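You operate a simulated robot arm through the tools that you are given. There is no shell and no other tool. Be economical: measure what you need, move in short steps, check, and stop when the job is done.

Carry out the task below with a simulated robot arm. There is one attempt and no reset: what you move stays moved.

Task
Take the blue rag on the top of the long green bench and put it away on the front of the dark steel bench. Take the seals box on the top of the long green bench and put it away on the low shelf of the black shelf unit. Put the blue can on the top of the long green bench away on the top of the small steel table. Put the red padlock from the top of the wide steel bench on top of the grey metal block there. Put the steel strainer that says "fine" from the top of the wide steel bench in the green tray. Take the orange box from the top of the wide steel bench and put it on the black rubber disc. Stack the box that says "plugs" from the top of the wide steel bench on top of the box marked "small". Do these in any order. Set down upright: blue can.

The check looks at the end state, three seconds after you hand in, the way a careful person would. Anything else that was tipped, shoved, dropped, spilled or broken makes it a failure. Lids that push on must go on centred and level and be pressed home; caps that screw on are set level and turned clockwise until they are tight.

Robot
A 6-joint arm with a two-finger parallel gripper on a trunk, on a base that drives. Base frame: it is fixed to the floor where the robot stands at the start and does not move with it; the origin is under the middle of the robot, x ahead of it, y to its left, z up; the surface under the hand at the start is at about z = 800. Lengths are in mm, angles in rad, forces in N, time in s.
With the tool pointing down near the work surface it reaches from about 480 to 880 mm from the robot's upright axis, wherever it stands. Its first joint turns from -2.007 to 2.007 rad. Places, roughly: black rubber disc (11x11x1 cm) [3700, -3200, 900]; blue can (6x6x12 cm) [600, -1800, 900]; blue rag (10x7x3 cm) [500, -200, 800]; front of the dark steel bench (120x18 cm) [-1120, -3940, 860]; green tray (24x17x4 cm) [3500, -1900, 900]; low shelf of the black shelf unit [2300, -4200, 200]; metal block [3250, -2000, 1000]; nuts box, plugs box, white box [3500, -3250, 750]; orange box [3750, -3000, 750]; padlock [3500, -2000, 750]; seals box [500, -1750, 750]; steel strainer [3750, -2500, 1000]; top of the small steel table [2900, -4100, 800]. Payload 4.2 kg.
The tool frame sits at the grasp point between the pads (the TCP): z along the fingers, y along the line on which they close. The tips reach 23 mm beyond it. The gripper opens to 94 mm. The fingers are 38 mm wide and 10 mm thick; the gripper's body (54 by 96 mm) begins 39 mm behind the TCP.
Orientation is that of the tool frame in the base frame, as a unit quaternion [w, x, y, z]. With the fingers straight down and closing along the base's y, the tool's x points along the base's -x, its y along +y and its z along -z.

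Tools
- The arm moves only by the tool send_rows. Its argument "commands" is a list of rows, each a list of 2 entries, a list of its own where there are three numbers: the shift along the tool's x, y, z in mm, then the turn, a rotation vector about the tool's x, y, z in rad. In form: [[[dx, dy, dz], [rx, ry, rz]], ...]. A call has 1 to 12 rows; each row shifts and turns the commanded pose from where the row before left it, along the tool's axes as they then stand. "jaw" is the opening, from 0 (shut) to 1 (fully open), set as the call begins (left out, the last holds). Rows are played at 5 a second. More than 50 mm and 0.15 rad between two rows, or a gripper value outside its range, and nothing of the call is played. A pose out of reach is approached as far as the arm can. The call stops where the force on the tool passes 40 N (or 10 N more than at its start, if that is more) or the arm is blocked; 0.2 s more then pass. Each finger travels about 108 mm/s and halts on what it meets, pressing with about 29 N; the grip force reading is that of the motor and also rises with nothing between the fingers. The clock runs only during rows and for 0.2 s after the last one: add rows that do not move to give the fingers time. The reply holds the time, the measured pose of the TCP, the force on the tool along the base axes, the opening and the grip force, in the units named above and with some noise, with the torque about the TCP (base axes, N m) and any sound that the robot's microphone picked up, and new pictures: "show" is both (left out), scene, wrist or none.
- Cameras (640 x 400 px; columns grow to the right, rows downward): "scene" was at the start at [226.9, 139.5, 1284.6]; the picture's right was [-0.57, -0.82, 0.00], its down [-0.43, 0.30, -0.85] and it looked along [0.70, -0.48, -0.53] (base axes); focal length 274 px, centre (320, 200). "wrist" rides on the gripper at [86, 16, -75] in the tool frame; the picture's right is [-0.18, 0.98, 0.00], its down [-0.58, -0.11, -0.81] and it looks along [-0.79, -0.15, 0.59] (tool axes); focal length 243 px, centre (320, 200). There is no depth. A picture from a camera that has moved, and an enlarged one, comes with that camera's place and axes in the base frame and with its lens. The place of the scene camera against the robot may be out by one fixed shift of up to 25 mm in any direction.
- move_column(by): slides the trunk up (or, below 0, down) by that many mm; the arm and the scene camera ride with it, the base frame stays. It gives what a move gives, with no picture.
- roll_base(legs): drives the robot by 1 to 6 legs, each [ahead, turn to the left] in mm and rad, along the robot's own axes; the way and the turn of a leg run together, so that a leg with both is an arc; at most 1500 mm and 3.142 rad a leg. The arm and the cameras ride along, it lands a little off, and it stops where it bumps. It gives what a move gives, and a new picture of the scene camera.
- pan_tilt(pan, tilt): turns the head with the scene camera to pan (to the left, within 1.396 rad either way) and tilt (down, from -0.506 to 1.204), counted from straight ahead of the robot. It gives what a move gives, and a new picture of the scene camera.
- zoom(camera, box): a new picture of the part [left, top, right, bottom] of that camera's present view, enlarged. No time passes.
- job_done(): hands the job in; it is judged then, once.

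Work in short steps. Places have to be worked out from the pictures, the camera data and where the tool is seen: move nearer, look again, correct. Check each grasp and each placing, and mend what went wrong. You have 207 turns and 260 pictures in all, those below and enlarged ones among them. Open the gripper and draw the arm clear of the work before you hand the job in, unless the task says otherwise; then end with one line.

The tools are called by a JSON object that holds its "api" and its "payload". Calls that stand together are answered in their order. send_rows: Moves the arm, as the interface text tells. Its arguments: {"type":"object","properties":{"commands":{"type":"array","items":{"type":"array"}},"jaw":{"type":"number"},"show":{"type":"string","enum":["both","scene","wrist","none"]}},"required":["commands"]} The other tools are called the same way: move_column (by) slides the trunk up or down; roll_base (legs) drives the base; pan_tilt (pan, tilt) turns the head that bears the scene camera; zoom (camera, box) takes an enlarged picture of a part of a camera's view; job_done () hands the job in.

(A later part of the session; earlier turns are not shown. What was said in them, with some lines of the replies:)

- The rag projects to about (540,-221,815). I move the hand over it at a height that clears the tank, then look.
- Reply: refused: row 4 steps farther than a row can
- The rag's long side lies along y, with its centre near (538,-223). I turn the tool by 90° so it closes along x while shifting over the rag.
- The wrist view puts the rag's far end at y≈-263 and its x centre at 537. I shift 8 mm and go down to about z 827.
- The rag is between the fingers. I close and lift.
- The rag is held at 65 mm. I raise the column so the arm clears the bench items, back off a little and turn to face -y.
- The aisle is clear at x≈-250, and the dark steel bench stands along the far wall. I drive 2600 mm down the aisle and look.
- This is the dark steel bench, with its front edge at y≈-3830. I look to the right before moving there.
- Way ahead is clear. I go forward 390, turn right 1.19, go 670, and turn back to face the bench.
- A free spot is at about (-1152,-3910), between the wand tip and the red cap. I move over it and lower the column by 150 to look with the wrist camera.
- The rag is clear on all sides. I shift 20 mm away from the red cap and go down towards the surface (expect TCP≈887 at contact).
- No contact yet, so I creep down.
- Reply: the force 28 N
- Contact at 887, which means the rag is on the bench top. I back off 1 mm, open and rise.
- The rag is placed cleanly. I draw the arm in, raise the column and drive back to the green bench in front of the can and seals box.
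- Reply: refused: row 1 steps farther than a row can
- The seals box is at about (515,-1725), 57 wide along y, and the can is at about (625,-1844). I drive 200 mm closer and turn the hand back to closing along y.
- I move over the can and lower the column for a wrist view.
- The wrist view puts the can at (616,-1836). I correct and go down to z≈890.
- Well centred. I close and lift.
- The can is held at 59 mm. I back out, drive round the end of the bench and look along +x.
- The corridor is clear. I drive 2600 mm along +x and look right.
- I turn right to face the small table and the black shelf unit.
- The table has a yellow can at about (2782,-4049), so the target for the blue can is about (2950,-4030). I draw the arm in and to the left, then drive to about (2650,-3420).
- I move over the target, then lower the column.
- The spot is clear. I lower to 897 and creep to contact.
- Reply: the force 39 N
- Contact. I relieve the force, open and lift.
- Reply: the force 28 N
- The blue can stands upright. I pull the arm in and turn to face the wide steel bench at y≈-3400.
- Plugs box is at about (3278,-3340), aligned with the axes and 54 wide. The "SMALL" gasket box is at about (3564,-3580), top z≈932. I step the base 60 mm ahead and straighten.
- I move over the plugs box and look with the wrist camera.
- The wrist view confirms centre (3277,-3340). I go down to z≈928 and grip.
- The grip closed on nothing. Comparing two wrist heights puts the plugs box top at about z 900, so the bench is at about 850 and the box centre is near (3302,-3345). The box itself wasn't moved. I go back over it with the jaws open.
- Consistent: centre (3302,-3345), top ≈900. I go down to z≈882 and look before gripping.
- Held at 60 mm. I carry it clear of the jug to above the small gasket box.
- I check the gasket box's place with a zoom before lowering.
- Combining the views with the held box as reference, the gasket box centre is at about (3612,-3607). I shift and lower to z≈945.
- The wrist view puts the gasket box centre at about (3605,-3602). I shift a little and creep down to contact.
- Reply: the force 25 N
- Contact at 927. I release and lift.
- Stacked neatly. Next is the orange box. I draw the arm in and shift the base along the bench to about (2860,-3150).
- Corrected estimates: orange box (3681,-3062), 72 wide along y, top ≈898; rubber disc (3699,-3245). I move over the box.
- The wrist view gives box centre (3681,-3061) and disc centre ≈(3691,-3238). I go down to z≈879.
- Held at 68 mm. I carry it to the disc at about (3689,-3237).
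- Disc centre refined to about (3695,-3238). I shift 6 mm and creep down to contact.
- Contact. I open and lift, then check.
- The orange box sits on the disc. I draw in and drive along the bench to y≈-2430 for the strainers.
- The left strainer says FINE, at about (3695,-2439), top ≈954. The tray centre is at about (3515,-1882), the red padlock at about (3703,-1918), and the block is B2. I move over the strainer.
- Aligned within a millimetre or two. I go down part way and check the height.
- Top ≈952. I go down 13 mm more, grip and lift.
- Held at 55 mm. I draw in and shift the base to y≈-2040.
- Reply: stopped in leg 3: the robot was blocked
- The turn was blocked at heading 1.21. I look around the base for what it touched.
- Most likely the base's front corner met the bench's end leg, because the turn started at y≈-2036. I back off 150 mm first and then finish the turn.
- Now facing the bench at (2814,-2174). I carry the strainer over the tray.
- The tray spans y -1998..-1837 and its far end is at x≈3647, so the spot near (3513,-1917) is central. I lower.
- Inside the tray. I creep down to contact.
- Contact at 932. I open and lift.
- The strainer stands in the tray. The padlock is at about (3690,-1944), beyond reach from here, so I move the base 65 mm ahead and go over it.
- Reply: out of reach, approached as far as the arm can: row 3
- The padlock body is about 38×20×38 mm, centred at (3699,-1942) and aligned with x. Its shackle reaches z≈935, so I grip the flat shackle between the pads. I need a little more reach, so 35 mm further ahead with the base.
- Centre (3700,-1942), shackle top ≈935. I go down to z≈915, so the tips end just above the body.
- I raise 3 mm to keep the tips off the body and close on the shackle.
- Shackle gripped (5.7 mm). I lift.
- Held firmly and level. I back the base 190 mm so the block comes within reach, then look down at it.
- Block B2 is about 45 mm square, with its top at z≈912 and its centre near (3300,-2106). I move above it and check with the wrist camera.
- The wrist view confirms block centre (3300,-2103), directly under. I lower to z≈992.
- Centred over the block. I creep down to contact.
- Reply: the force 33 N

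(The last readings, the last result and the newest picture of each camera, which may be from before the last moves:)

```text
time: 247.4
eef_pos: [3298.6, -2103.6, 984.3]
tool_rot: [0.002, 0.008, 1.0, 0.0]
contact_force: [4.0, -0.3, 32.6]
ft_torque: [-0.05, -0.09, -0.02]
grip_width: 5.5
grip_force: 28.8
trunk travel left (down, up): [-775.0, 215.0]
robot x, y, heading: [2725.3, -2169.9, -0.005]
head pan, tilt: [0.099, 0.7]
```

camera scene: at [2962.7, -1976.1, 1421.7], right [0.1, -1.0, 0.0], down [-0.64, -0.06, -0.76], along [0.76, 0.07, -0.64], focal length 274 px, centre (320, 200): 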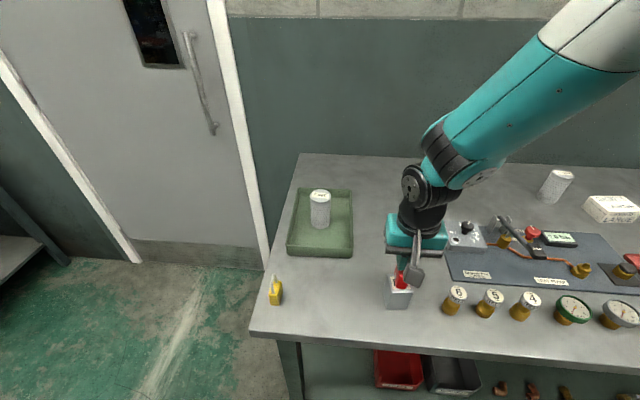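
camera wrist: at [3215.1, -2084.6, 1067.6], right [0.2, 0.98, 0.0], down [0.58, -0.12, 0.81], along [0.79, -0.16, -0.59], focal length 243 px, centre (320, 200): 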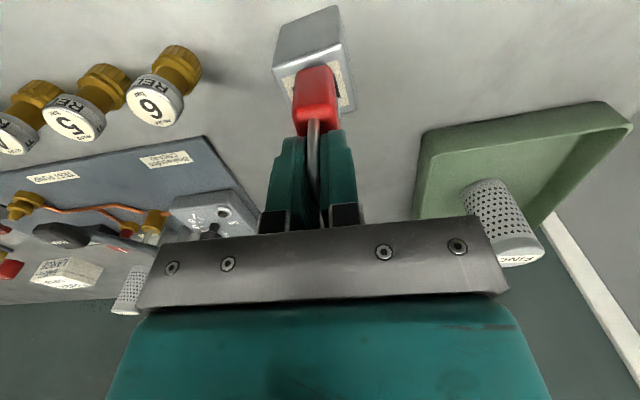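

Contact. I relieve, then open and lift straight up.

{"api": "send_rows", "payload": {"commands": [[[0, 0, -1.5], [0, 0, 0]], [[0, 0, 0], [0, 0, 0]]], "show": "none"}}

{"api": "send_rows", "payload": {"commands": [[[0, 0, 0], [0, 0, 0]], [[0, 0, 0], [0, 0, 0]], [[0, 0, 0], [0, 0, 0]], [[0, 0, -20], [0, 0, 0]], [[0, 0, -50], [0, 0, 0]], [[0, 0, -50], [0, 0, 0]], [[0, 0, -30], [0, 0, 0]]], "jaw": 1}}

{"api": "zoom", "payload": {"camera": "scene", "box": [350, 230, 450, 320]}}

```text
time: 248.0
eef_pos: [3297.8, -2103.3, 986.0]
tool_rot: [0.0, 0.008, 1.0, -0.001]
contact_force: [6.9, 2.4, 15.6]
ft_torque: [0.15, -0.68, 0.02]
grip_width: 5.8
grip_force: 28.9
trunk travel left (down, up): [-775.0, 215.0]
robot x, y, heading: [2725.7, -2175.1, -0.0]
head pan, tilt: [0.099, 0.7]
```

```text
time: 249.6
eef_pos: [3295.4, -2100.8, 1133.1]
tool_rot: [-0.001, 0.009, 1.0, -0.001]
contact_force: [-0.4, 0.1, -0.5]
ft_torque: [-0.03, 0.0, -0.03]
grip_width: 94.1
grip_force: 0.0
trunk travel left (down, up): [-775.0, 215.0]
robot x, y, heading: [2722.8, -2174.1, -0.002]
head pan, tilt: [0.099, 0.7]
camera scene: at [2963.1, -1976.0, 1421.6], right [0.1, -1.0, 0.0], down [-0.64, -0.06, -0.76], along [0.76, 0.07, -0.64], focal length 274 px, centre (320, 200)
camera wrist: at [3210.4, -2082.9, 1209.7], right [0.2, 0.98, 0.0], down [0.58, -0.12, 0.81], along [0.79, -0.16, -0.59], focal length 243 px, centre (320, 200)
```

scene: 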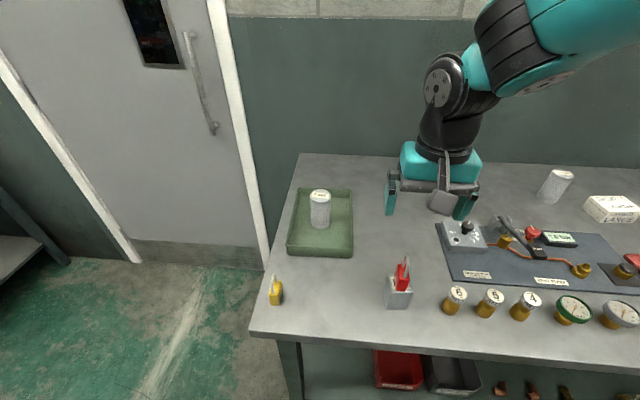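
wrist: 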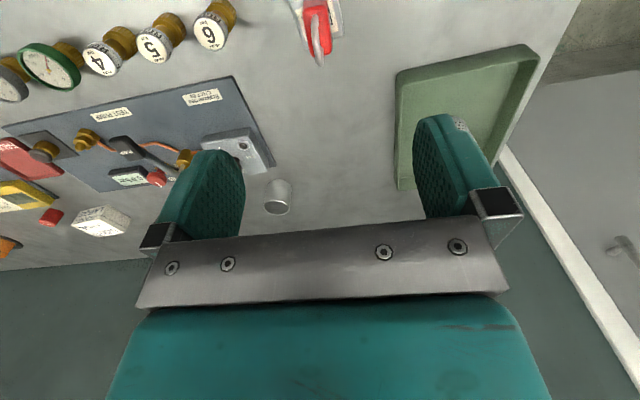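

```text
4.44 times, centred on (400, 275) of scene
camera zoom: at [2963.1, -1976.0, 1421.6], right [0.1, -1.0, 0.0], down [-0.64, -0.06, -0.76], along [0.76, 0.07, -0.64], focal length 1218 px, centre (-36, -133)
```

zoom: 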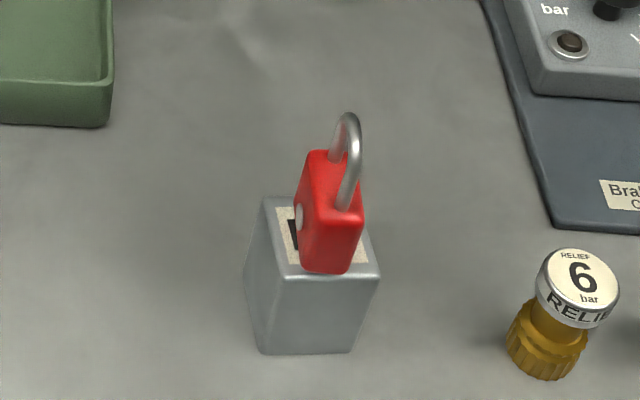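

Padlock stands on the block. Last item: the seals box. I drive back around to the green bench.

{"api": "roll_base", "payload": {"legs": [[0, -1.57], [760, 0], [0, -1.571], [1480, 0], [1480, 0]]}}

```text
time: 275.1
eef_pos: [-770.1, -2990.6, 1133.8]
tool_rot: [-0.001, 1.0, -0.014, 0.001]
contact_force: [0.3, -0.1, -0.5]
ft_torque: [-0.03, 0.03, 0.04]
grip_width: 94.1
grip_force: 0.1
trunk travel left (down, up): [-775.0, 215.0]
robot x, y, heading: [-200.3, -2919.2, 3.128]
head pan, tilt: [0.099, 0.7]
camera scene: at [-436.1, -3129.1, 1421.7], right [-0.09, 1.0, 0.0], down [0.64, 0.06, -0.76], along [-0.76, -0.07, -0.64], focal length 274 px, centre (320, 200)
```

scene: 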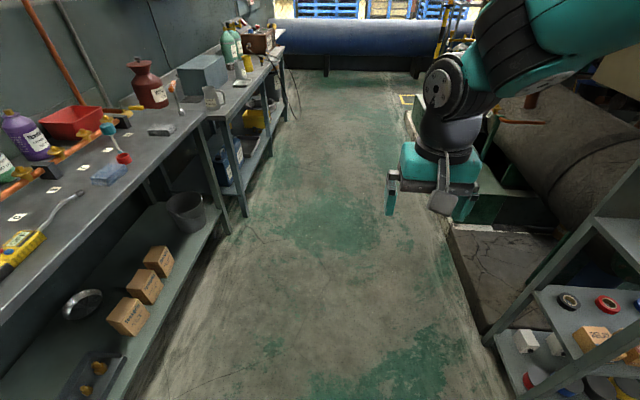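

{"api": "roll_base", "payload": {"legs": [[0, -1.557], [1150, 0], [0, -1.571], [110, 0]]}}

{"api": "pan_tilt", "payload": {"pan": -0.2, "tilt": 0.75}}

```text
time: 289.3
eef_pos: [493.2, -1696.7, 1133.3]
tool_rot: [-0.001, -0.001, 1.0, -0.001]
contact_force: [0.2, 0.9, -0.1]
ft_torque: [0.01, -0.01, 0.0]
grip_width: 94.0
grip_force: 0.1
trunk travel left (down, up): [-775.0, 215.0]
robot x, y, heading: [-81.1, -1777.6, 0.016]
head pan, tilt: [0.099, 0.7]
camera scene: at [157.9, -1576.0, 1421.7], right [0.11, -0.99, 0.0], down [-0.64, -0.07, -0.76], along [0.76, 0.09, -0.64], focal length 274 px, centre (320, 200)
```

scene: 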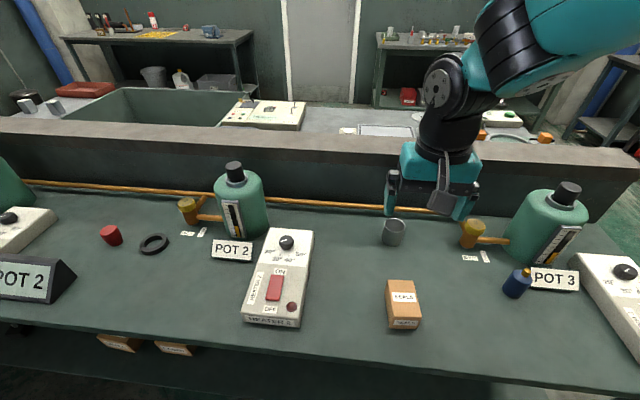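

```text
time: 290.1
eef_pos: [494.3, -1695.3, 1133.2]
tool_rot: [-0.001, -0.001, 1.0, 0.0]
contact_force: [-0.5, 0.4, 0.3]
ft_torque: [0.01, 0.0, -0.03]
grip_width: 94.1
grip_force: 0.0
trunk travel left (down, up): [-775.0, 215.0]
robot x, y, heading: [-74.0, -1779.2, 0.012]
head pan, tilt: [-0.201, 0.75]
camera scene: at [155.0, -1600.9, 1417.4], right [-0.18, -0.98, 0.0], down [-0.67, 0.13, -0.73], along [0.72, -0.14, -0.68], focal length 274 px, centre (320, 200)
```

scene: 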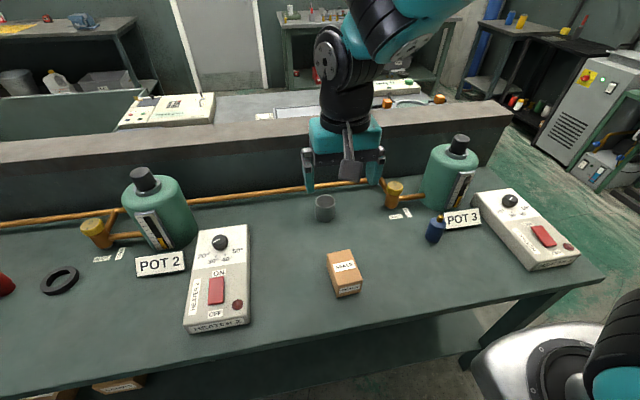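

The seals box should be at about (506,-1718). I lower the column 150 and view it with the wrist camera.

{"api": "send_rows", "payload": {"commands": [[[-12, -24, 0], [0, 0, 0]], [[0, 0, 0], [0, 0, 0]]], "show": "none"}}

{"api": "move_column", "payload": {"by": -150}}

{"api": "send_rows", "payload": {"commands": [[[0, 0, 20], [0, 0, 0]], [[0, 0, 10], [0, 0, 0]], [[0, 0, 0], [0, 0, 0]]], "show": "wrist"}}

```text
time: 290.7
eef_pos: [505.4, -1721.7, 1133.7]
tool_rot: [-0.001, 0.0, 1.0, -0.001]
contact_force: [-0.2, -0.6, 0.4]
ft_torque: [-0.01, 0.04, -0.03]
grip_width: 94.2
grip_force: 0.0
trunk travel left (down, up): [-775.0, 215.0]
robot x, y, heading: [-76.6, -1777.5, 0.017]
head pan, tilt: [-0.201, 0.75]
```

```text
time: 292.5
eef_pos: [505.3, -1720.5, 983.9]
tool_rot: [-0.001, -0.002, 1.0, -0.001]
contact_force: [-0.6, 0.1, -0.3]
ft_torque: [0.01, 0.01, -0.02]
grip_width: 94.0
grip_force: 0.1
trunk travel left (down, up): [-625.0, 365.0]
robot x, y, heading: [-72.8, -1775.4, 0.01]
head pan, tilt: [-0.201, 0.75]
```

```text
time: 293.3
eef_pos: [505.5, -1720.3, 953.2]
tool_rot: [-0.001, 0.0, 1.0, 0.0]
contact_force: [0.3, -0.2, 0.5]
ft_torque: [0.01, 0.0, 0.02]
grip_width: 93.9
grip_force: 0.0
trunk travel left (down, up): [-625.0, 365.0]
robot x, y, heading: [-74.9, -1776.0, 0.01]
head pan, tilt: [-0.201, 0.75]
camera wrist: at [419.3, -1703.6, 1029.2], right [0.18, 0.98, 0.0], down [0.58, -0.11, 0.81], along [0.79, -0.15, -0.59], focal length 243 px, centre (320, 200)
```

wrist: 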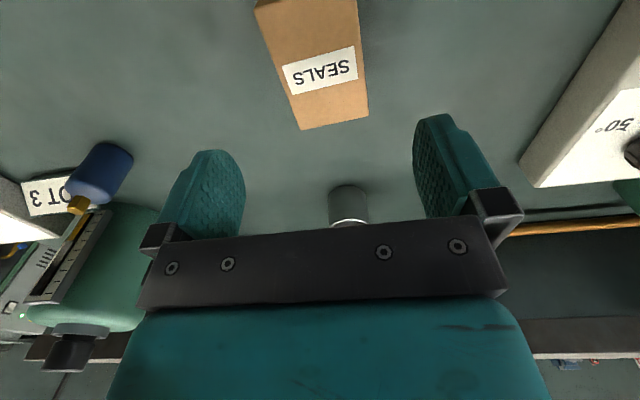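

Centre (506,-1719), 60 wide. I go down to z≈829 and grip.

{"api": "send_rows", "payload": {"commands": [[[0, 1, 45], [0, 0, 0]], [[0, 0, 45], [0, 0, 0]], [[0, 0, 25], [0, 0, 0]], [[0, 0, 9], [0, 0, 0]], [[0, 0, 0], [0, 0, 0]]], "show": "wrist"}}

{"api": "send_rows", "payload": {"commands": [[[0, 0, 0], [0, 0, 0]], [[0, 0, 0], [0, 0, 0]], [[0, 0, 0], [0, 0, 0]], [[0, 0, -30], [0, 0, 0]], [[0, 0, -50], [0, 0, 0]], [[0, 0, -50], [0, 0, 0]], [[0, 0, -50], [0, 0, 0]], [[0, 0, 0], [0, 0, 0]]], "jaw": 0, "show": "wrist"}}

```text
time: 294.5
eef_pos: [505.8, -1718.1, 829.6]
tool_rot: [-0.001, -0.001, 1.0, 0.0]
contact_force: [-0.2, -0.7, -0.1]
ft_torque: [0.02, 0.05, 0.0]
grip_width: 94.0
grip_force: 0.1
trunk travel left (down, up): [-625.0, 365.0]
robot x, y, heading: [-79.4, -1775.0, 0.017]
head pan, tilt: [-0.201, 0.75]
camera wrist: at [420.2, -1701.6, 904.7], right [0.18, 0.98, 0.0], down [0.58, -0.11, 0.81], along [0.79, -0.15, -0.59], focal length 243 px, centre (320, 200)
```

wrist: 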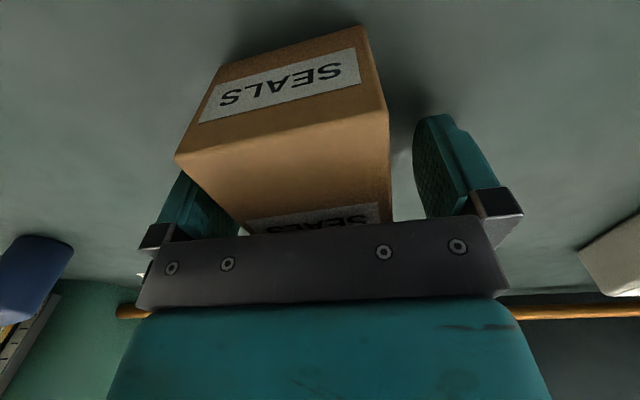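

```text
time: 296.3
eef_pos: [507.2, -1719.3, 1011.3]
tool_rot: [-0.001, -0.001, 1.0, -0.001]
contact_force: [-0.7, -0.1, -2.2]
ft_torque: [0.02, -0.01, 0.0]
grip_width: 59.6
grip_force: 29.3
trunk travel left (down, up): [-625.0, 365.0]
robot x, y, heading: [-78.0, -1780.2, 0.013]
head pan, tilt: [-0.201, 0.75]
camera wrist: at [421.2, -1702.2, 1087.2], right [0.18, 0.98, 0.0], down [0.58, -0.11, 0.81], along [0.79, -0.15, -0.59], focal length 243 px, centre (320, 200)
```

wrist: 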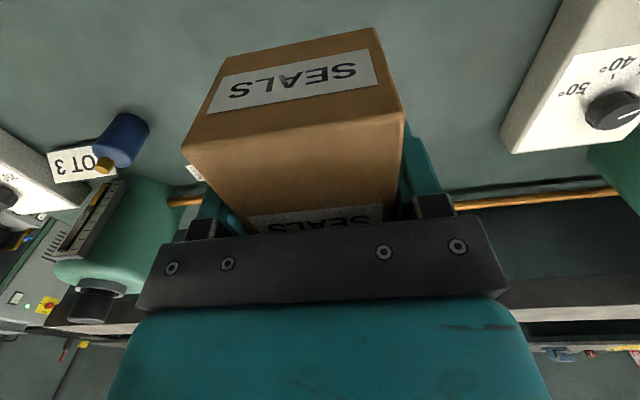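

Held at 60 mm. I raise the column and drive round towards the black shelf unit.

{"api": "move_column", "payload": {"by": 150}}

{"api": "roll_base", "payload": {"legs": [[-140, 0], [0, -1.584], [1150, 0], [0, 1.571], [1400, 0], [1100, 0]]}}

{"api": "roll_base", "payload": {"legs": [[0, -1.571]]}}

{"api": "pan_tilt", "payload": {"pan": 0.2, "tilt": 0.6}}

```text
time: 298.0
eef_pos: [507.1, -1719.7, 1160.2]
tool_rot: [-0.001, -0.001, 1.0, -0.001]
contact_force: [0.7, 0.3, -1.5]
ft_torque: [0.01, -0.01, -0.03]
grip_width: 59.7
grip_force: 29.1
trunk travel left (down, up): [-775.0, 215.0]
robot x, y, heading: [-76.9, -1778.1, 0.016]
head pan, tilt: [-0.201, 0.75]
```

```text
time: 324.2
eef_pos: [2896.3, -2719.8, 1160.7]
tool_rot: [-0.002, -0.022, 1.0, -0.001]
contact_force: [0.1, 0.3, -1.3]
ft_torque: [0.02, -0.01, 0.02]
grip_width: 59.7
grip_force: 29.1
trunk travel left (down, up): [-775.0, 215.0]
robot x, y, heading: [2320.3, -2802.8, 0.057]
head pan, tilt: [-0.201, 0.75]
camera scene: at [2539.6, -2617.7, 1417.4], right [-0.14, -0.99, 0.0], down [-0.68, 0.1, -0.73], along [0.72, -0.11, -0.68], focal length 274 px, centre (320, 200)
```

scene: 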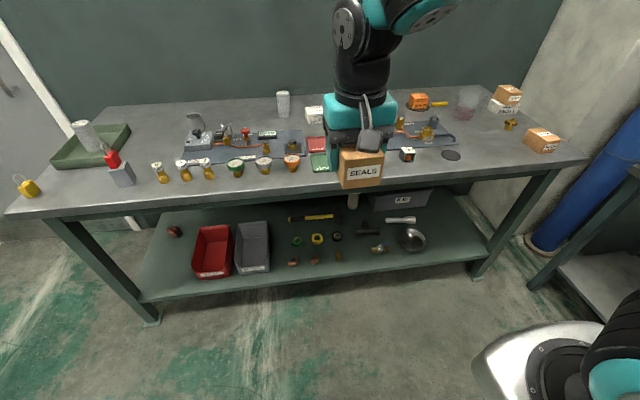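

```text
time: 328.5
eef_pos: [2386.6, -3387.5, 1159.5]
tool_rot: [-0.001, 0.699, 0.715, -0.001]
contact_force: [0.5, 0.6, -2.2]
ft_torque: [-0.03, -0.01, 0.03]
grip_width: 59.6
grip_force: 28.7
trunk travel left (down, up): [-775.0, 215.0]
robot x, y, heading: [2316.0, -2800.6, -1.534]
head pan, tilt: [-0.201, 0.75]
camera scene: at [2503.3, -3035.8, 1417.4], right [-0.99, 0.16, 0.0], down [0.11, 0.67, -0.73], along [-0.12, -0.72, -0.68], focal length 274 px, centre (320, 200)
```

scene: 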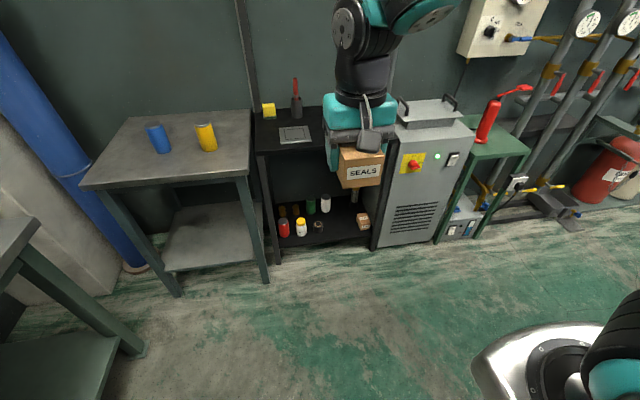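

```text
time: 329.4
eef_pos: [2386.3, -3386.8, 1161.4]
tool_rot: [-0.002, 0.7, 0.714, -0.001]
contact_force: [-0.3, 1.1, -2.8]
ft_torque: [-0.01, -0.02, -0.01]
grip_width: 59.7
grip_force: 29.2
trunk travel left (down, up): [-775.0, 215.0]
robot x, y, heading: [2314.7, -2803.0, -1.537]
head pan, tilt: [0.201, 0.6]
camera scene: at [2537.5, -3040.0, 1430.3], right [-0.97, -0.23, 0.0], down [-0.13, 0.55, -0.82], along [0.19, -0.8, -0.57], focal length 274 px, centre (320, 200)
```

scene: 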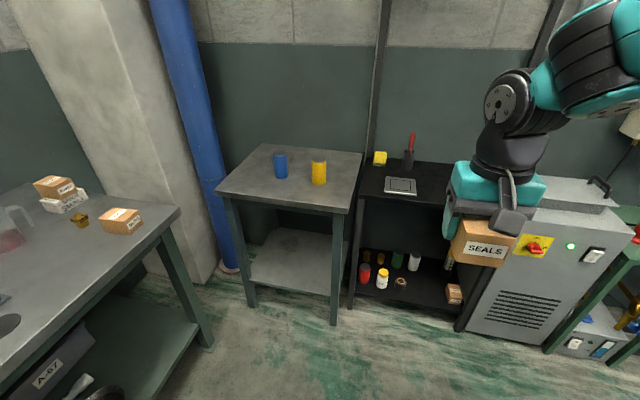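

The shelf unit front is at y≈-4035, x 2000–2600, the low shelf at z≈120, and its top at z≈785. Free spot on the low shelf is near (2205,-4110). I drive to about (2215,-3330) square on.

{"api": "roll_base", "payload": {"legs": [[0, -0.225], [537, 0], [0, 0.189]]}}

{"api": "move_column", "payload": {"by": -500}}

{"api": "pan_tilt", "payload": {"pan": 0.0, "tilt": 0.6}}

```text
time: 334.0
eef_pos: [2257.0, -3916.2, 1161.5]
tool_rot: [-0.001, 0.714, 0.7, -0.001]
contact_force: [-0.2, 0.7, -2.0]
ft_torque: [0.0, 0.05, -0.02]
grip_width: 59.8
grip_force: 28.9
trunk travel left (down, up): [-775.0, 215.0]
robot x, y, heading: [2210.5, -3330.7, -1.581]
head pan, tilt: [0.201, 0.6]
camera scene: at [2423.0, -3575.9, 1430.3], right [-0.98, -0.19, 0.0], down [-0.11, 0.55, -0.83], along [0.16, -0.81, -0.56], focal length 274 px, centre (320, 200)
```

scene: 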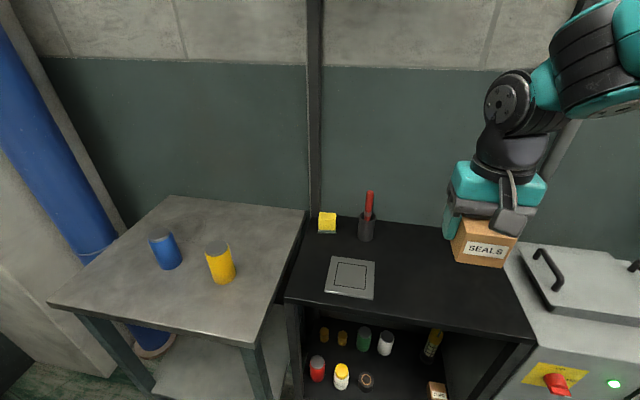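

```text
refused: -500 is not a number from -400 to 400
```

```text
time: 334.8
eef_pos: [2257.4, -3915.7, 1160.3]
tool_rot: [-0.001, 0.714, 0.7, 0.0]
contact_force: [0.4, 0.0, -1.9]
ft_torque: [-0.02, -0.06, -0.03]
grip_width: 60.0
grip_force: 29.0
trunk travel left (down, up): [-775.0, 215.0]
robot x, y, heading: [2209.4, -3330.2, -1.577]
head pan, tilt: [0.0, 0.6]
camera scene: at [2405.4, -3577.6, 1430.3], right [-1.0, 0.01, 0.0], down [0.0, 0.56, -0.83], along [-0.01, -0.82, -0.56], focal length 274 px, centre (320, 200)
```

scene: 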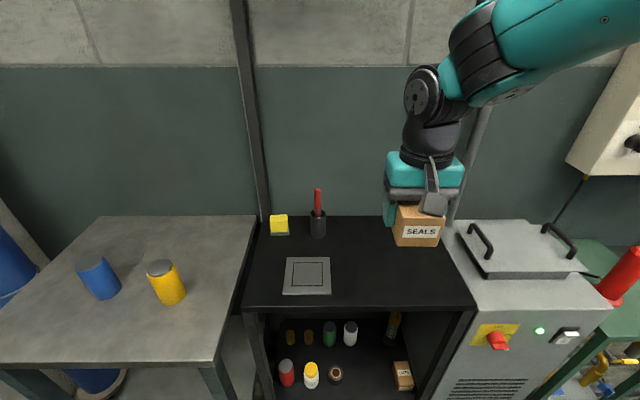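

I retract 60 mm for clearance from the shelf top, then lower the column in two steps.

{"api": "send_rows", "payload": {"commands": [[[40, -15, 0], [0, 0, 0]], [[20, -10, 0], [0, 0, 0]], [[0, 0, 0], [0, 0, 0]]], "show": "none"}}

{"api": "move_column", "payload": {"by": -400}}

{"api": "move_column", "payload": {"by": -100}}

{"api": "pan_tilt", "payload": {"pan": 0.0, "tilt": 0.6}}

```text
time: 335.6
eef_pos: [2234.0, -3856.4, 1160.2]
tool_rot: [-0.001, 0.714, 0.7, 0.001]
contact_force: [-0.3, 0.0, -1.8]
ft_torque: [0.01, 0.0, 0.0]
grip_width: 60.1
grip_force: 29.4
trunk travel left (down, up): [-775.0, 215.0]
robot x, y, heading: [2209.3, -3335.6, -1.576]
head pan, tilt: [0.0, 0.6]
```

```text
time: 339.4
eef_pos: [2235.1, -3856.5, 758.3]
tool_rot: [-0.001, 0.715, 0.7, 0.001]
contact_force: [-0.1, 0.6, -2.2]
ft_torque: [0.0, -0.04, 0.01]
grip_width: 59.5
grip_force: 28.8
trunk travel left (down, up): [-375.0, 615.0]
robot x, y, heading: [2208.7, -3331.2, -1.573]
head pan, tilt: [0.0, 0.6]
```

```text
time: 340.7
eef_pos: [2236.4, -3854.8, 660.5]
tool_rot: [0.0, 0.714, 0.7, 0.002]
contact_force: [0.1, -0.9, -2.4]
ft_torque: [-0.03, -0.01, 0.01]
grip_width: 60.1
grip_force: 29.2
trunk travel left (down, up): [-275.0, 715.0]
robot x, y, heading: [2209.8, -3334.5, -1.576]
head pan, tilt: [0.0, 0.6]
```

```text
time: 341.3
eef_pos: [2233.8, -3856.1, 658.9]
tool_rot: [-0.002, 0.714, 0.7, 0.0]
contact_force: [-0.4, 1.1, -2.2]
ft_torque: [-0.03, -0.02, 0.02]
grip_width: 59.8
grip_force: 29.0
trunk travel left (down, up): [-275.0, 715.0]
robot x, y, heading: [2211.1, -3330.9, -1.579]
head pan, tilt: [0.0, 0.6]
camera scene: at [2405.4, -3577.5, 930.3], right [-1.0, 0.01, 0.0], down [0.0, 0.56, -0.83], along [-0.01, -0.82, -0.56], focal length 274 px, centre (320, 200)
```

scene: 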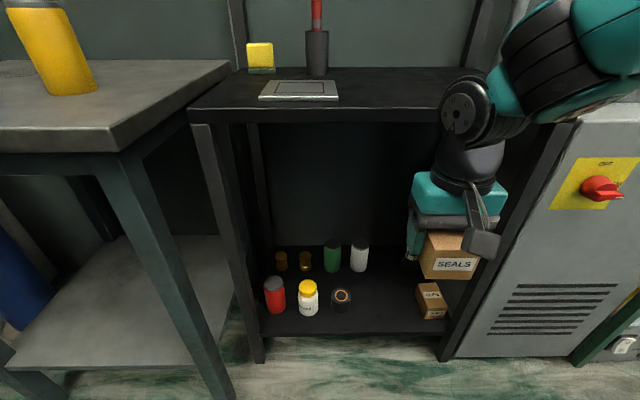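

I see the free gap between the round part and the box on the right, centred near x≈2210. I lower further in front of the shelf.

{"api": "move_column", "payload": {"by": -270}}

{"api": "pan_tilt", "payload": {"pan": -0.1, "tilt": 0.5}}

```text
time: 344.1
eef_pos: [2234.0, -3856.2, 389.4]
tool_rot: [0.0, 0.714, 0.7, 0.0]
contact_force: [0.0, -0.6, -2.1]
ft_torque: [-0.03, -0.02, 0.05]
grip_width: 59.6
grip_force: 29.3
trunk travel left (down, up): [-5.0, 985.0]
robot x, y, heading: [2215.8, -3326.9, -1.572]
head pan, tilt: [0.0, 0.6]
```

```text
time: 344.7
eef_pos: [2234.4, -3856.2, 389.1]
tool_rot: [0.0, 0.715, 0.699, 0.001]
contact_force: [0.3, -0.3, -2.7]
ft_torque: [-0.03, 0.02, -0.04]
grip_width: 59.6
grip_force: 28.8
trunk travel left (down, up): [-5.0, 985.0]
robot x, y, heading: [2208.8, -3328.0, -1.576]
head pan, tilt: [-0.099, 0.499]
camera scene: at [2396.4, -3579.6, 669.4], right [-0.99, 0.11, 0.0], down [0.05, 0.48, -0.88], along [-0.09, -0.87, -0.48], focal length 274 px, centre (320, 200)
```

scene: 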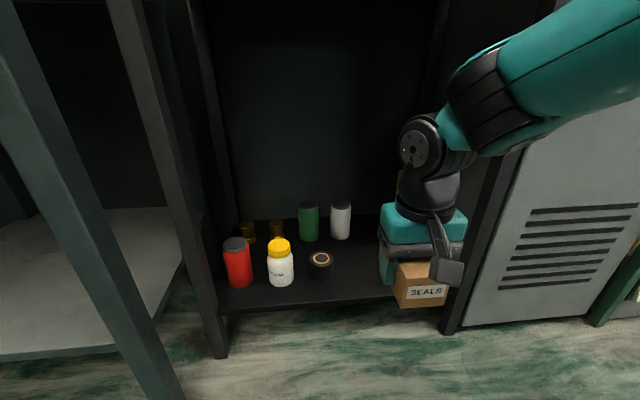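

I lower the arm to z≈245 in front of the shelf and look in with the wrist camera.

{"api": "send_rows", "payload": {"commands": [[[0, -8, 45], [0, 0, 0]], [[0, -8, 45], [0, 0, 0]], [[0, -8, 45], [0, 0, 0]], [[0, 0, 10], [0, 0, 0]], [[0, 0, 0], [0, 0, 0]]]}}

```text
time: 345.9
eef_pos: [2211.5, -3854.6, 245.8]
tool_rot: [-0.001, 0.714, 0.7, 0.0]
contact_force: [0.1, -0.8, -2.4]
ft_torque: [-0.01, -0.02, 0.01]
grip_width: 59.7
grip_force: 29.0
trunk travel left (down, up): [-5.0, 985.0]
robot x, y, heading: [2210.5, -3331.9, -1.577]
head pan, tilt: [-0.099, 0.499]
camera scene: at [2396.3, -3579.6, 669.4], right [-0.99, 0.11, 0.0], down [0.05, 0.48, -0.88], along [-0.09, -0.87, -0.48], focal length 274 px, centre (320, 200)
camera wrist: at [2228.7, -3768.2, 321.7], right [0.98, -0.2, 0.0], down [-0.12, -0.58, 0.81], along [-0.17, -0.79, -0.59], focal length 243 px, centre (320, 200)
```

scene: 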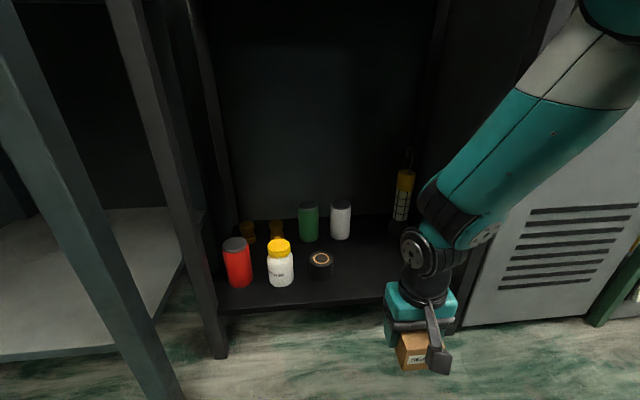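
wrist: 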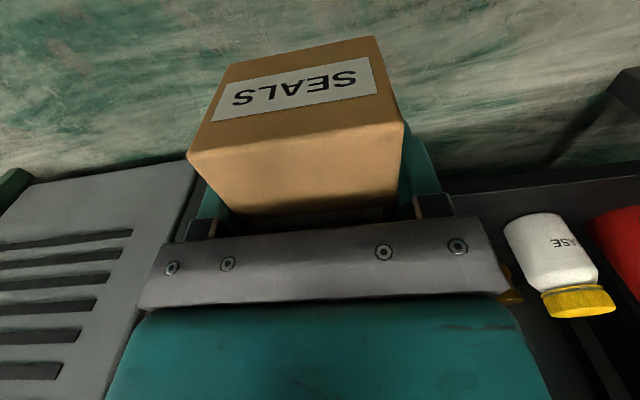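

Path in looks clear. I extend 120 mm first and check.

{"api": "send_rows", "payload": {"commands": [[[-40, 0, 0], [0, 0, 0]], [[-40, 0, 0], [0, 0, 0]], [[-40, 0, 0], [0, 0, 0]], [[0, 0, 0], [0, 0, 0]]]}}

```text
time: 346.9
eef_pos: [2208.2, -3974.1, 244.9]
tool_rot: [-0.001, 0.715, 0.7, 0.0]
contact_force: [-0.6, -0.3, -2.3]
ft_torque: [-0.01, 0.0, -0.01]
grip_width: 59.8
grip_force: 29.4
trunk travel left (down, up): [-5.0, 985.0]
robot x, y, heading: [2210.8, -3328.0, -1.578]
head pan, tilt: [-0.099, 0.499]
camera scene: at [2396.3, -3579.5, 669.4], right [-0.99, 0.11, 0.0], down [0.05, 0.48, -0.88], along [-0.09, -0.87, -0.48], focal length 274 px, centre (320, 200)
camera wrist: at [2226.1, -3887.4, 320.7], right [0.98, -0.2, 0.0], down [-0.12, -0.58, 0.81], along [-0.17, -0.79, -0.59], focal length 243 px, centre (320, 200)
```

scene: 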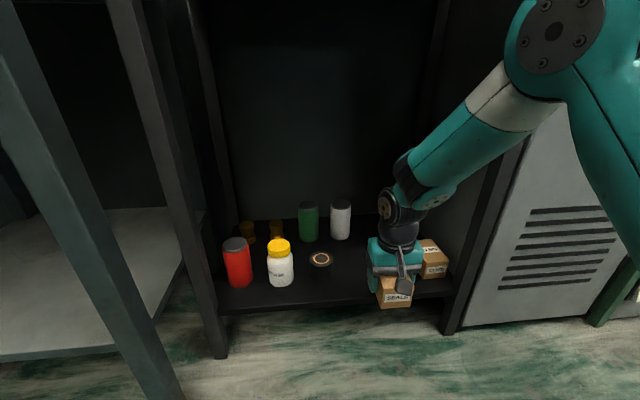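
wrist: 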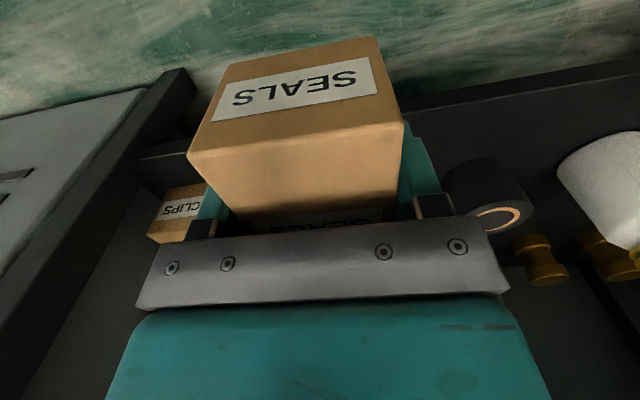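

Clips box's edge is at x≈2110 and the tape roll's at x≈2302, so x≈2207 is centred. I extend another 115 mm.

{"api": "send_rows", "payload": {"commands": [[[-40, 0, 0], [0, 0, 0]], [[-40, 2, 0], [0, 0, 0]], [[-35, 2, 0], [0, 0, 0]], [[0, 0, 20], [0, 0, 0]], [[0, 0, 0], [0, 0, 0]]]}}

```text
time: 348.1
eef_pos: [2208.4, -4090.4, 224.8]
tool_rot: [-0.001, 0.715, 0.7, 0.0]
contact_force: [-0.9, 0.3, -2.4]
ft_torque: [0.02, -0.04, -0.01]
grip_width: 59.8
grip_force: 28.8
trunk travel left (down, up): [-5.0, 985.0]
robot x, y, heading: [2210.0, -3333.3, -1.573]
head pan, tilt: [-0.099, 0.499]
camera scene: at [2396.3, -3579.6, 669.4], right [-0.99, 0.11, 0.0], down [0.05, 0.48, -0.88], along [-0.09, -0.87, -0.48], focal length 274 px, centre (320, 200)
camera wrist: at [2227.0, -4002.9, 300.8], right [0.98, -0.2, 0.0], down [-0.12, -0.58, 0.81], along [-0.17, -0.79, -0.59], focal length 243 px, centre (320, 200)
```

scene: 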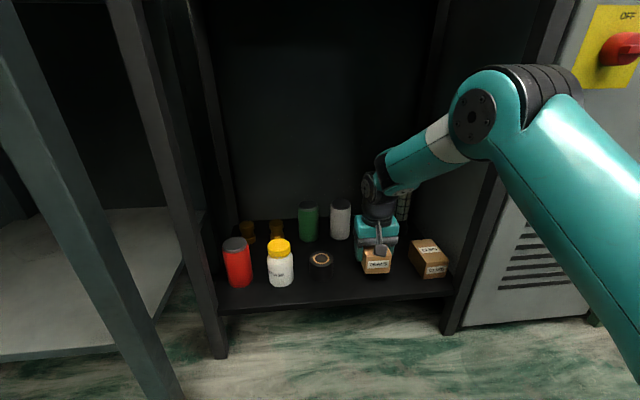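
wrist: 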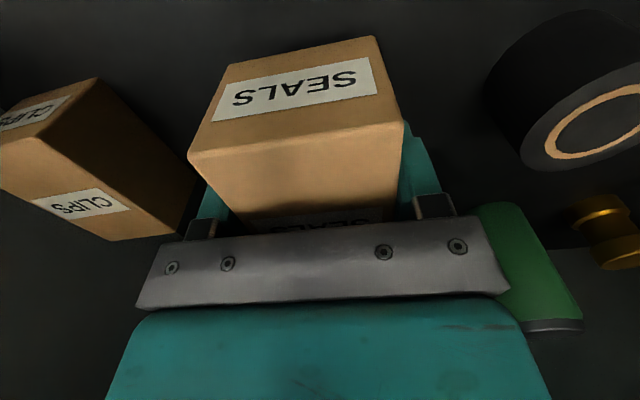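

Clear on both sides. I lower to the shelf.

{"api": "send_rows", "payload": {"commands": [[[0, 0, 16], [0, 0, 0]], [[0, 0, 5], [0, 0, 0]], [[0, 0, 4], [0, 0, 0]], [[0, 0, 4], [0, 0, 0]], [[0, 0, 3], [0, 0, 0]], [[0, 0, 3], [0, 0, 0]], [[0, 0, 0], [0, 0, 0]]], "show": "none"}}

```text
time: 349.7
eef_pos: [2209.6, -4090.2, 189.4]
tool_rot: [-0.001, 0.714, 0.7, 0.001]
contact_force: [-0.8, 0.5, 1.5]
ft_torque: [0.16, -0.07, 0.04]
grip_width: 59.7
grip_force: 29.1
trunk travel left (down, up): [-5.0, 985.0]
robot x, y, heading: [2217.3, -3330.2, -1.573]
head pan, tilt: [-0.099, 0.499]
```

{"api": "send_rows", "payload": {"commands": [[[0, 0, 1.5], [0, 0, 0]], [[0, 0, 0], [0, 0, 0]]], "show": "none"}}

```text
time: 350.3
eef_pos: [2209.5, -4089.1, 189.4]
tool_rot: [0.0, 0.714, 0.7, 0.0]
contact_force: [-1.6, 4.2, 15.5]
ft_torque: [0.8, -0.13, 0.07]
grip_width: 59.9
grip_force: 28.7
trunk travel left (down, up): [-5.0, 985.0]
robot x, y, heading: [2210.8, -3332.7, -1.575]
head pan, tilt: [-0.099, 0.499]
```

On the shelf. I open, rise 70 mm and check.

{"api": "send_rows", "payload": {"commands": [[[0, 0, -1], [0, 0, 0]], [[0, 0, 0], [0, 0, 0]], [[0, 0, 0], [0, 0, 0]], [[0, 0, -30], [0, 0, 0]], [[0, 0, -40], [0, 0, 0]], [[0, 0, -10], [0, 0, 0]], [[0, 0, 0], [0, 0, 0]]], "jaw": 1}}

```text
time: 351.9
eef_pos: [2209.0, -4088.8, 267.8]
tool_rot: [-0.001, 0.715, 0.7, 0.0]
contact_force: [-0.4, -0.2, -0.1]
ft_torque: [-0.01, 0.0, 0.01]
grip_width: 94.2
grip_force: 0.1
trunk travel left (down, up): [-5.0, 985.0]
robot x, y, heading: [2212.0, -3336.2, -1.577]
head pan, tilt: [-0.099, 0.499]
camera scene: at [2396.3, -3579.6, 669.4], right [-0.99, 0.11, 0.0], down [0.05, 0.48, -0.88], along [-0.09, -0.87, -0.48], focal length 274 px, centre (320, 200)
camera wrist: at [2227.9, -4003.1, 344.1], right [0.98, -0.2, 0.0], down [-0.12, -0.58, 0.81], along [-0.17, -0.79, -0.59], focal length 243 px, centre (320, 200)
```

scene: 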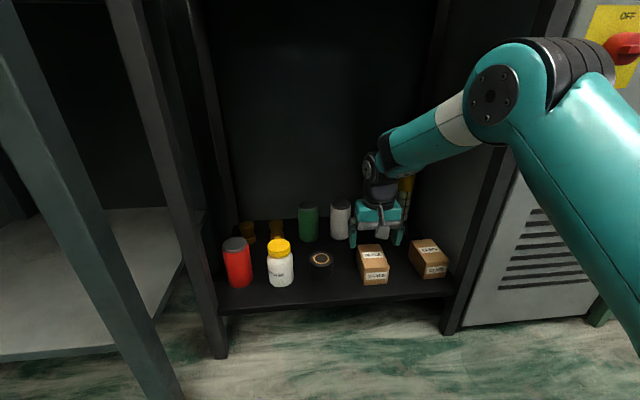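
wrist: 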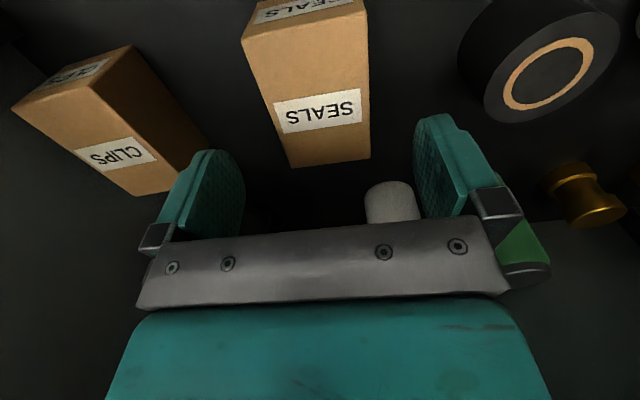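

The seals box is set on the low shelf. I draw the arm straight back out of the unit and raise the column.

{"api": "send_rows", "payload": {"commands": [[[40, 0, 0], [0, 0, 0]], [[45, 0, 0], [0, 0, 0]], [[45, 0, 0], [0, 0, 0]], [[45, 0, 0], [0, 0, 0]], [[45, 0, 0], [0, 0, 0]], [[15, 0, 0], [0, 0, 0]], [[0, 0, 0], [0, 0, 0]]], "show": "none"}}

{"api": "roll_base", "payload": {"legs": [[-300, 0]]}}

{"api": "move_column", "payload": {"by": 400}}

{"api": "pan_tilt", "payload": {"pan": 0.1, "tilt": 0.45}}

```text
time: 353.5
eef_pos: [2214.9, -3853.9, 272.2]
tool_rot: [-0.001, 0.715, 0.699, -0.001]
contact_force: [-0.8, -0.2, 0.2]
ft_torque: [0.0, -0.05, 0.0]
grip_width: 93.9
grip_force: 0.0
trunk travel left (down, up): [-5.0, 985.0]
robot x, y, heading: [2210.8, -3333.4, -1.576]
head pan, tilt: [-0.099, 0.499]
```

```text
time: 355.6
eef_pos: [2218.3, -3554.8, 271.0]
tool_rot: [-0.001, 0.715, 0.699, 0.0]
contact_force: [0.4, 0.5, -0.1]
ft_torque: [-0.02, 0.01, 0.01]
grip_width: 94.1
grip_force: 0.0
trunk travel left (down, up): [-5.0, 985.0]
robot x, y, heading: [2213.9, -3031.1, -1.579]
head pan, tilt: [-0.099, 0.499]
camera scene: at [2398.4, -3279.0, 669.4], right [-0.99, 0.11, 0.0], down [0.05, 0.48, -0.88], along [-0.1, -0.87, -0.48], focal length 274 px, centre (320, 200)
```

scene: 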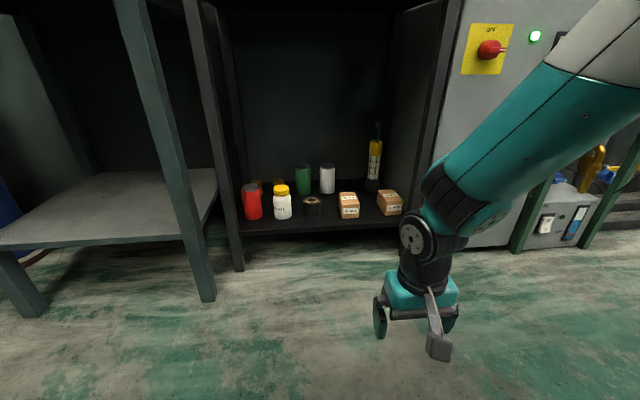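

```text
time: 359.4
eef_pos: [2216.0, -3555.2, 670.9]
tool_rot: [-0.002, 0.715, 0.7, 0.0]
contact_force: [0.1, -0.1, 0.8]
ft_torque: [0.01, 0.01, 0.01]
grip_width: 94.0
grip_force: 0.1
trunk travel left (down, up): [-405.0, 585.0]
robot x, y, heading: [2214.4, -3030.8, -1.577]
head pan, tilt: [-0.099, 0.499]
```

```text
time: 360.1
eef_pos: [2217.6, -3553.9, 670.6]
tool_rot: [-0.002, 0.715, 0.699, -0.001]
contact_force: [-0.5, 1.0, -0.4]
ft_torque: [-0.02, 0.01, -0.01]
grip_width: 93.9
grip_force: 0.1
trunk travel left (down, up): [-405.0, 585.0]
robot x, y, heading: [2213.5, -3028.2, -1.582]
head pan, tilt: [0.099, 0.45]
camera scene: at [2416.5, -3280.1, 1073.9], right [-1.0, -0.09, 0.0], down [-0.04, 0.43, -0.9], along [0.08, -0.9, -0.44], focal length 274 px, centre (320, 200)
```

scene: 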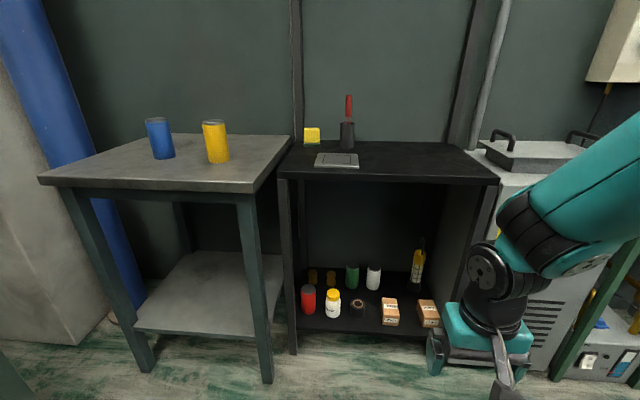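

All seven items are in place, the gripper is open and the arm is clear. I hand the job in.

{"api": "job_done", "payload": {}}

```text
The job is handed in.
```

All seven items were put in their places and checked in the pictures, with the blue can upright, the gripper open and the arm clear, and the job is handed in.
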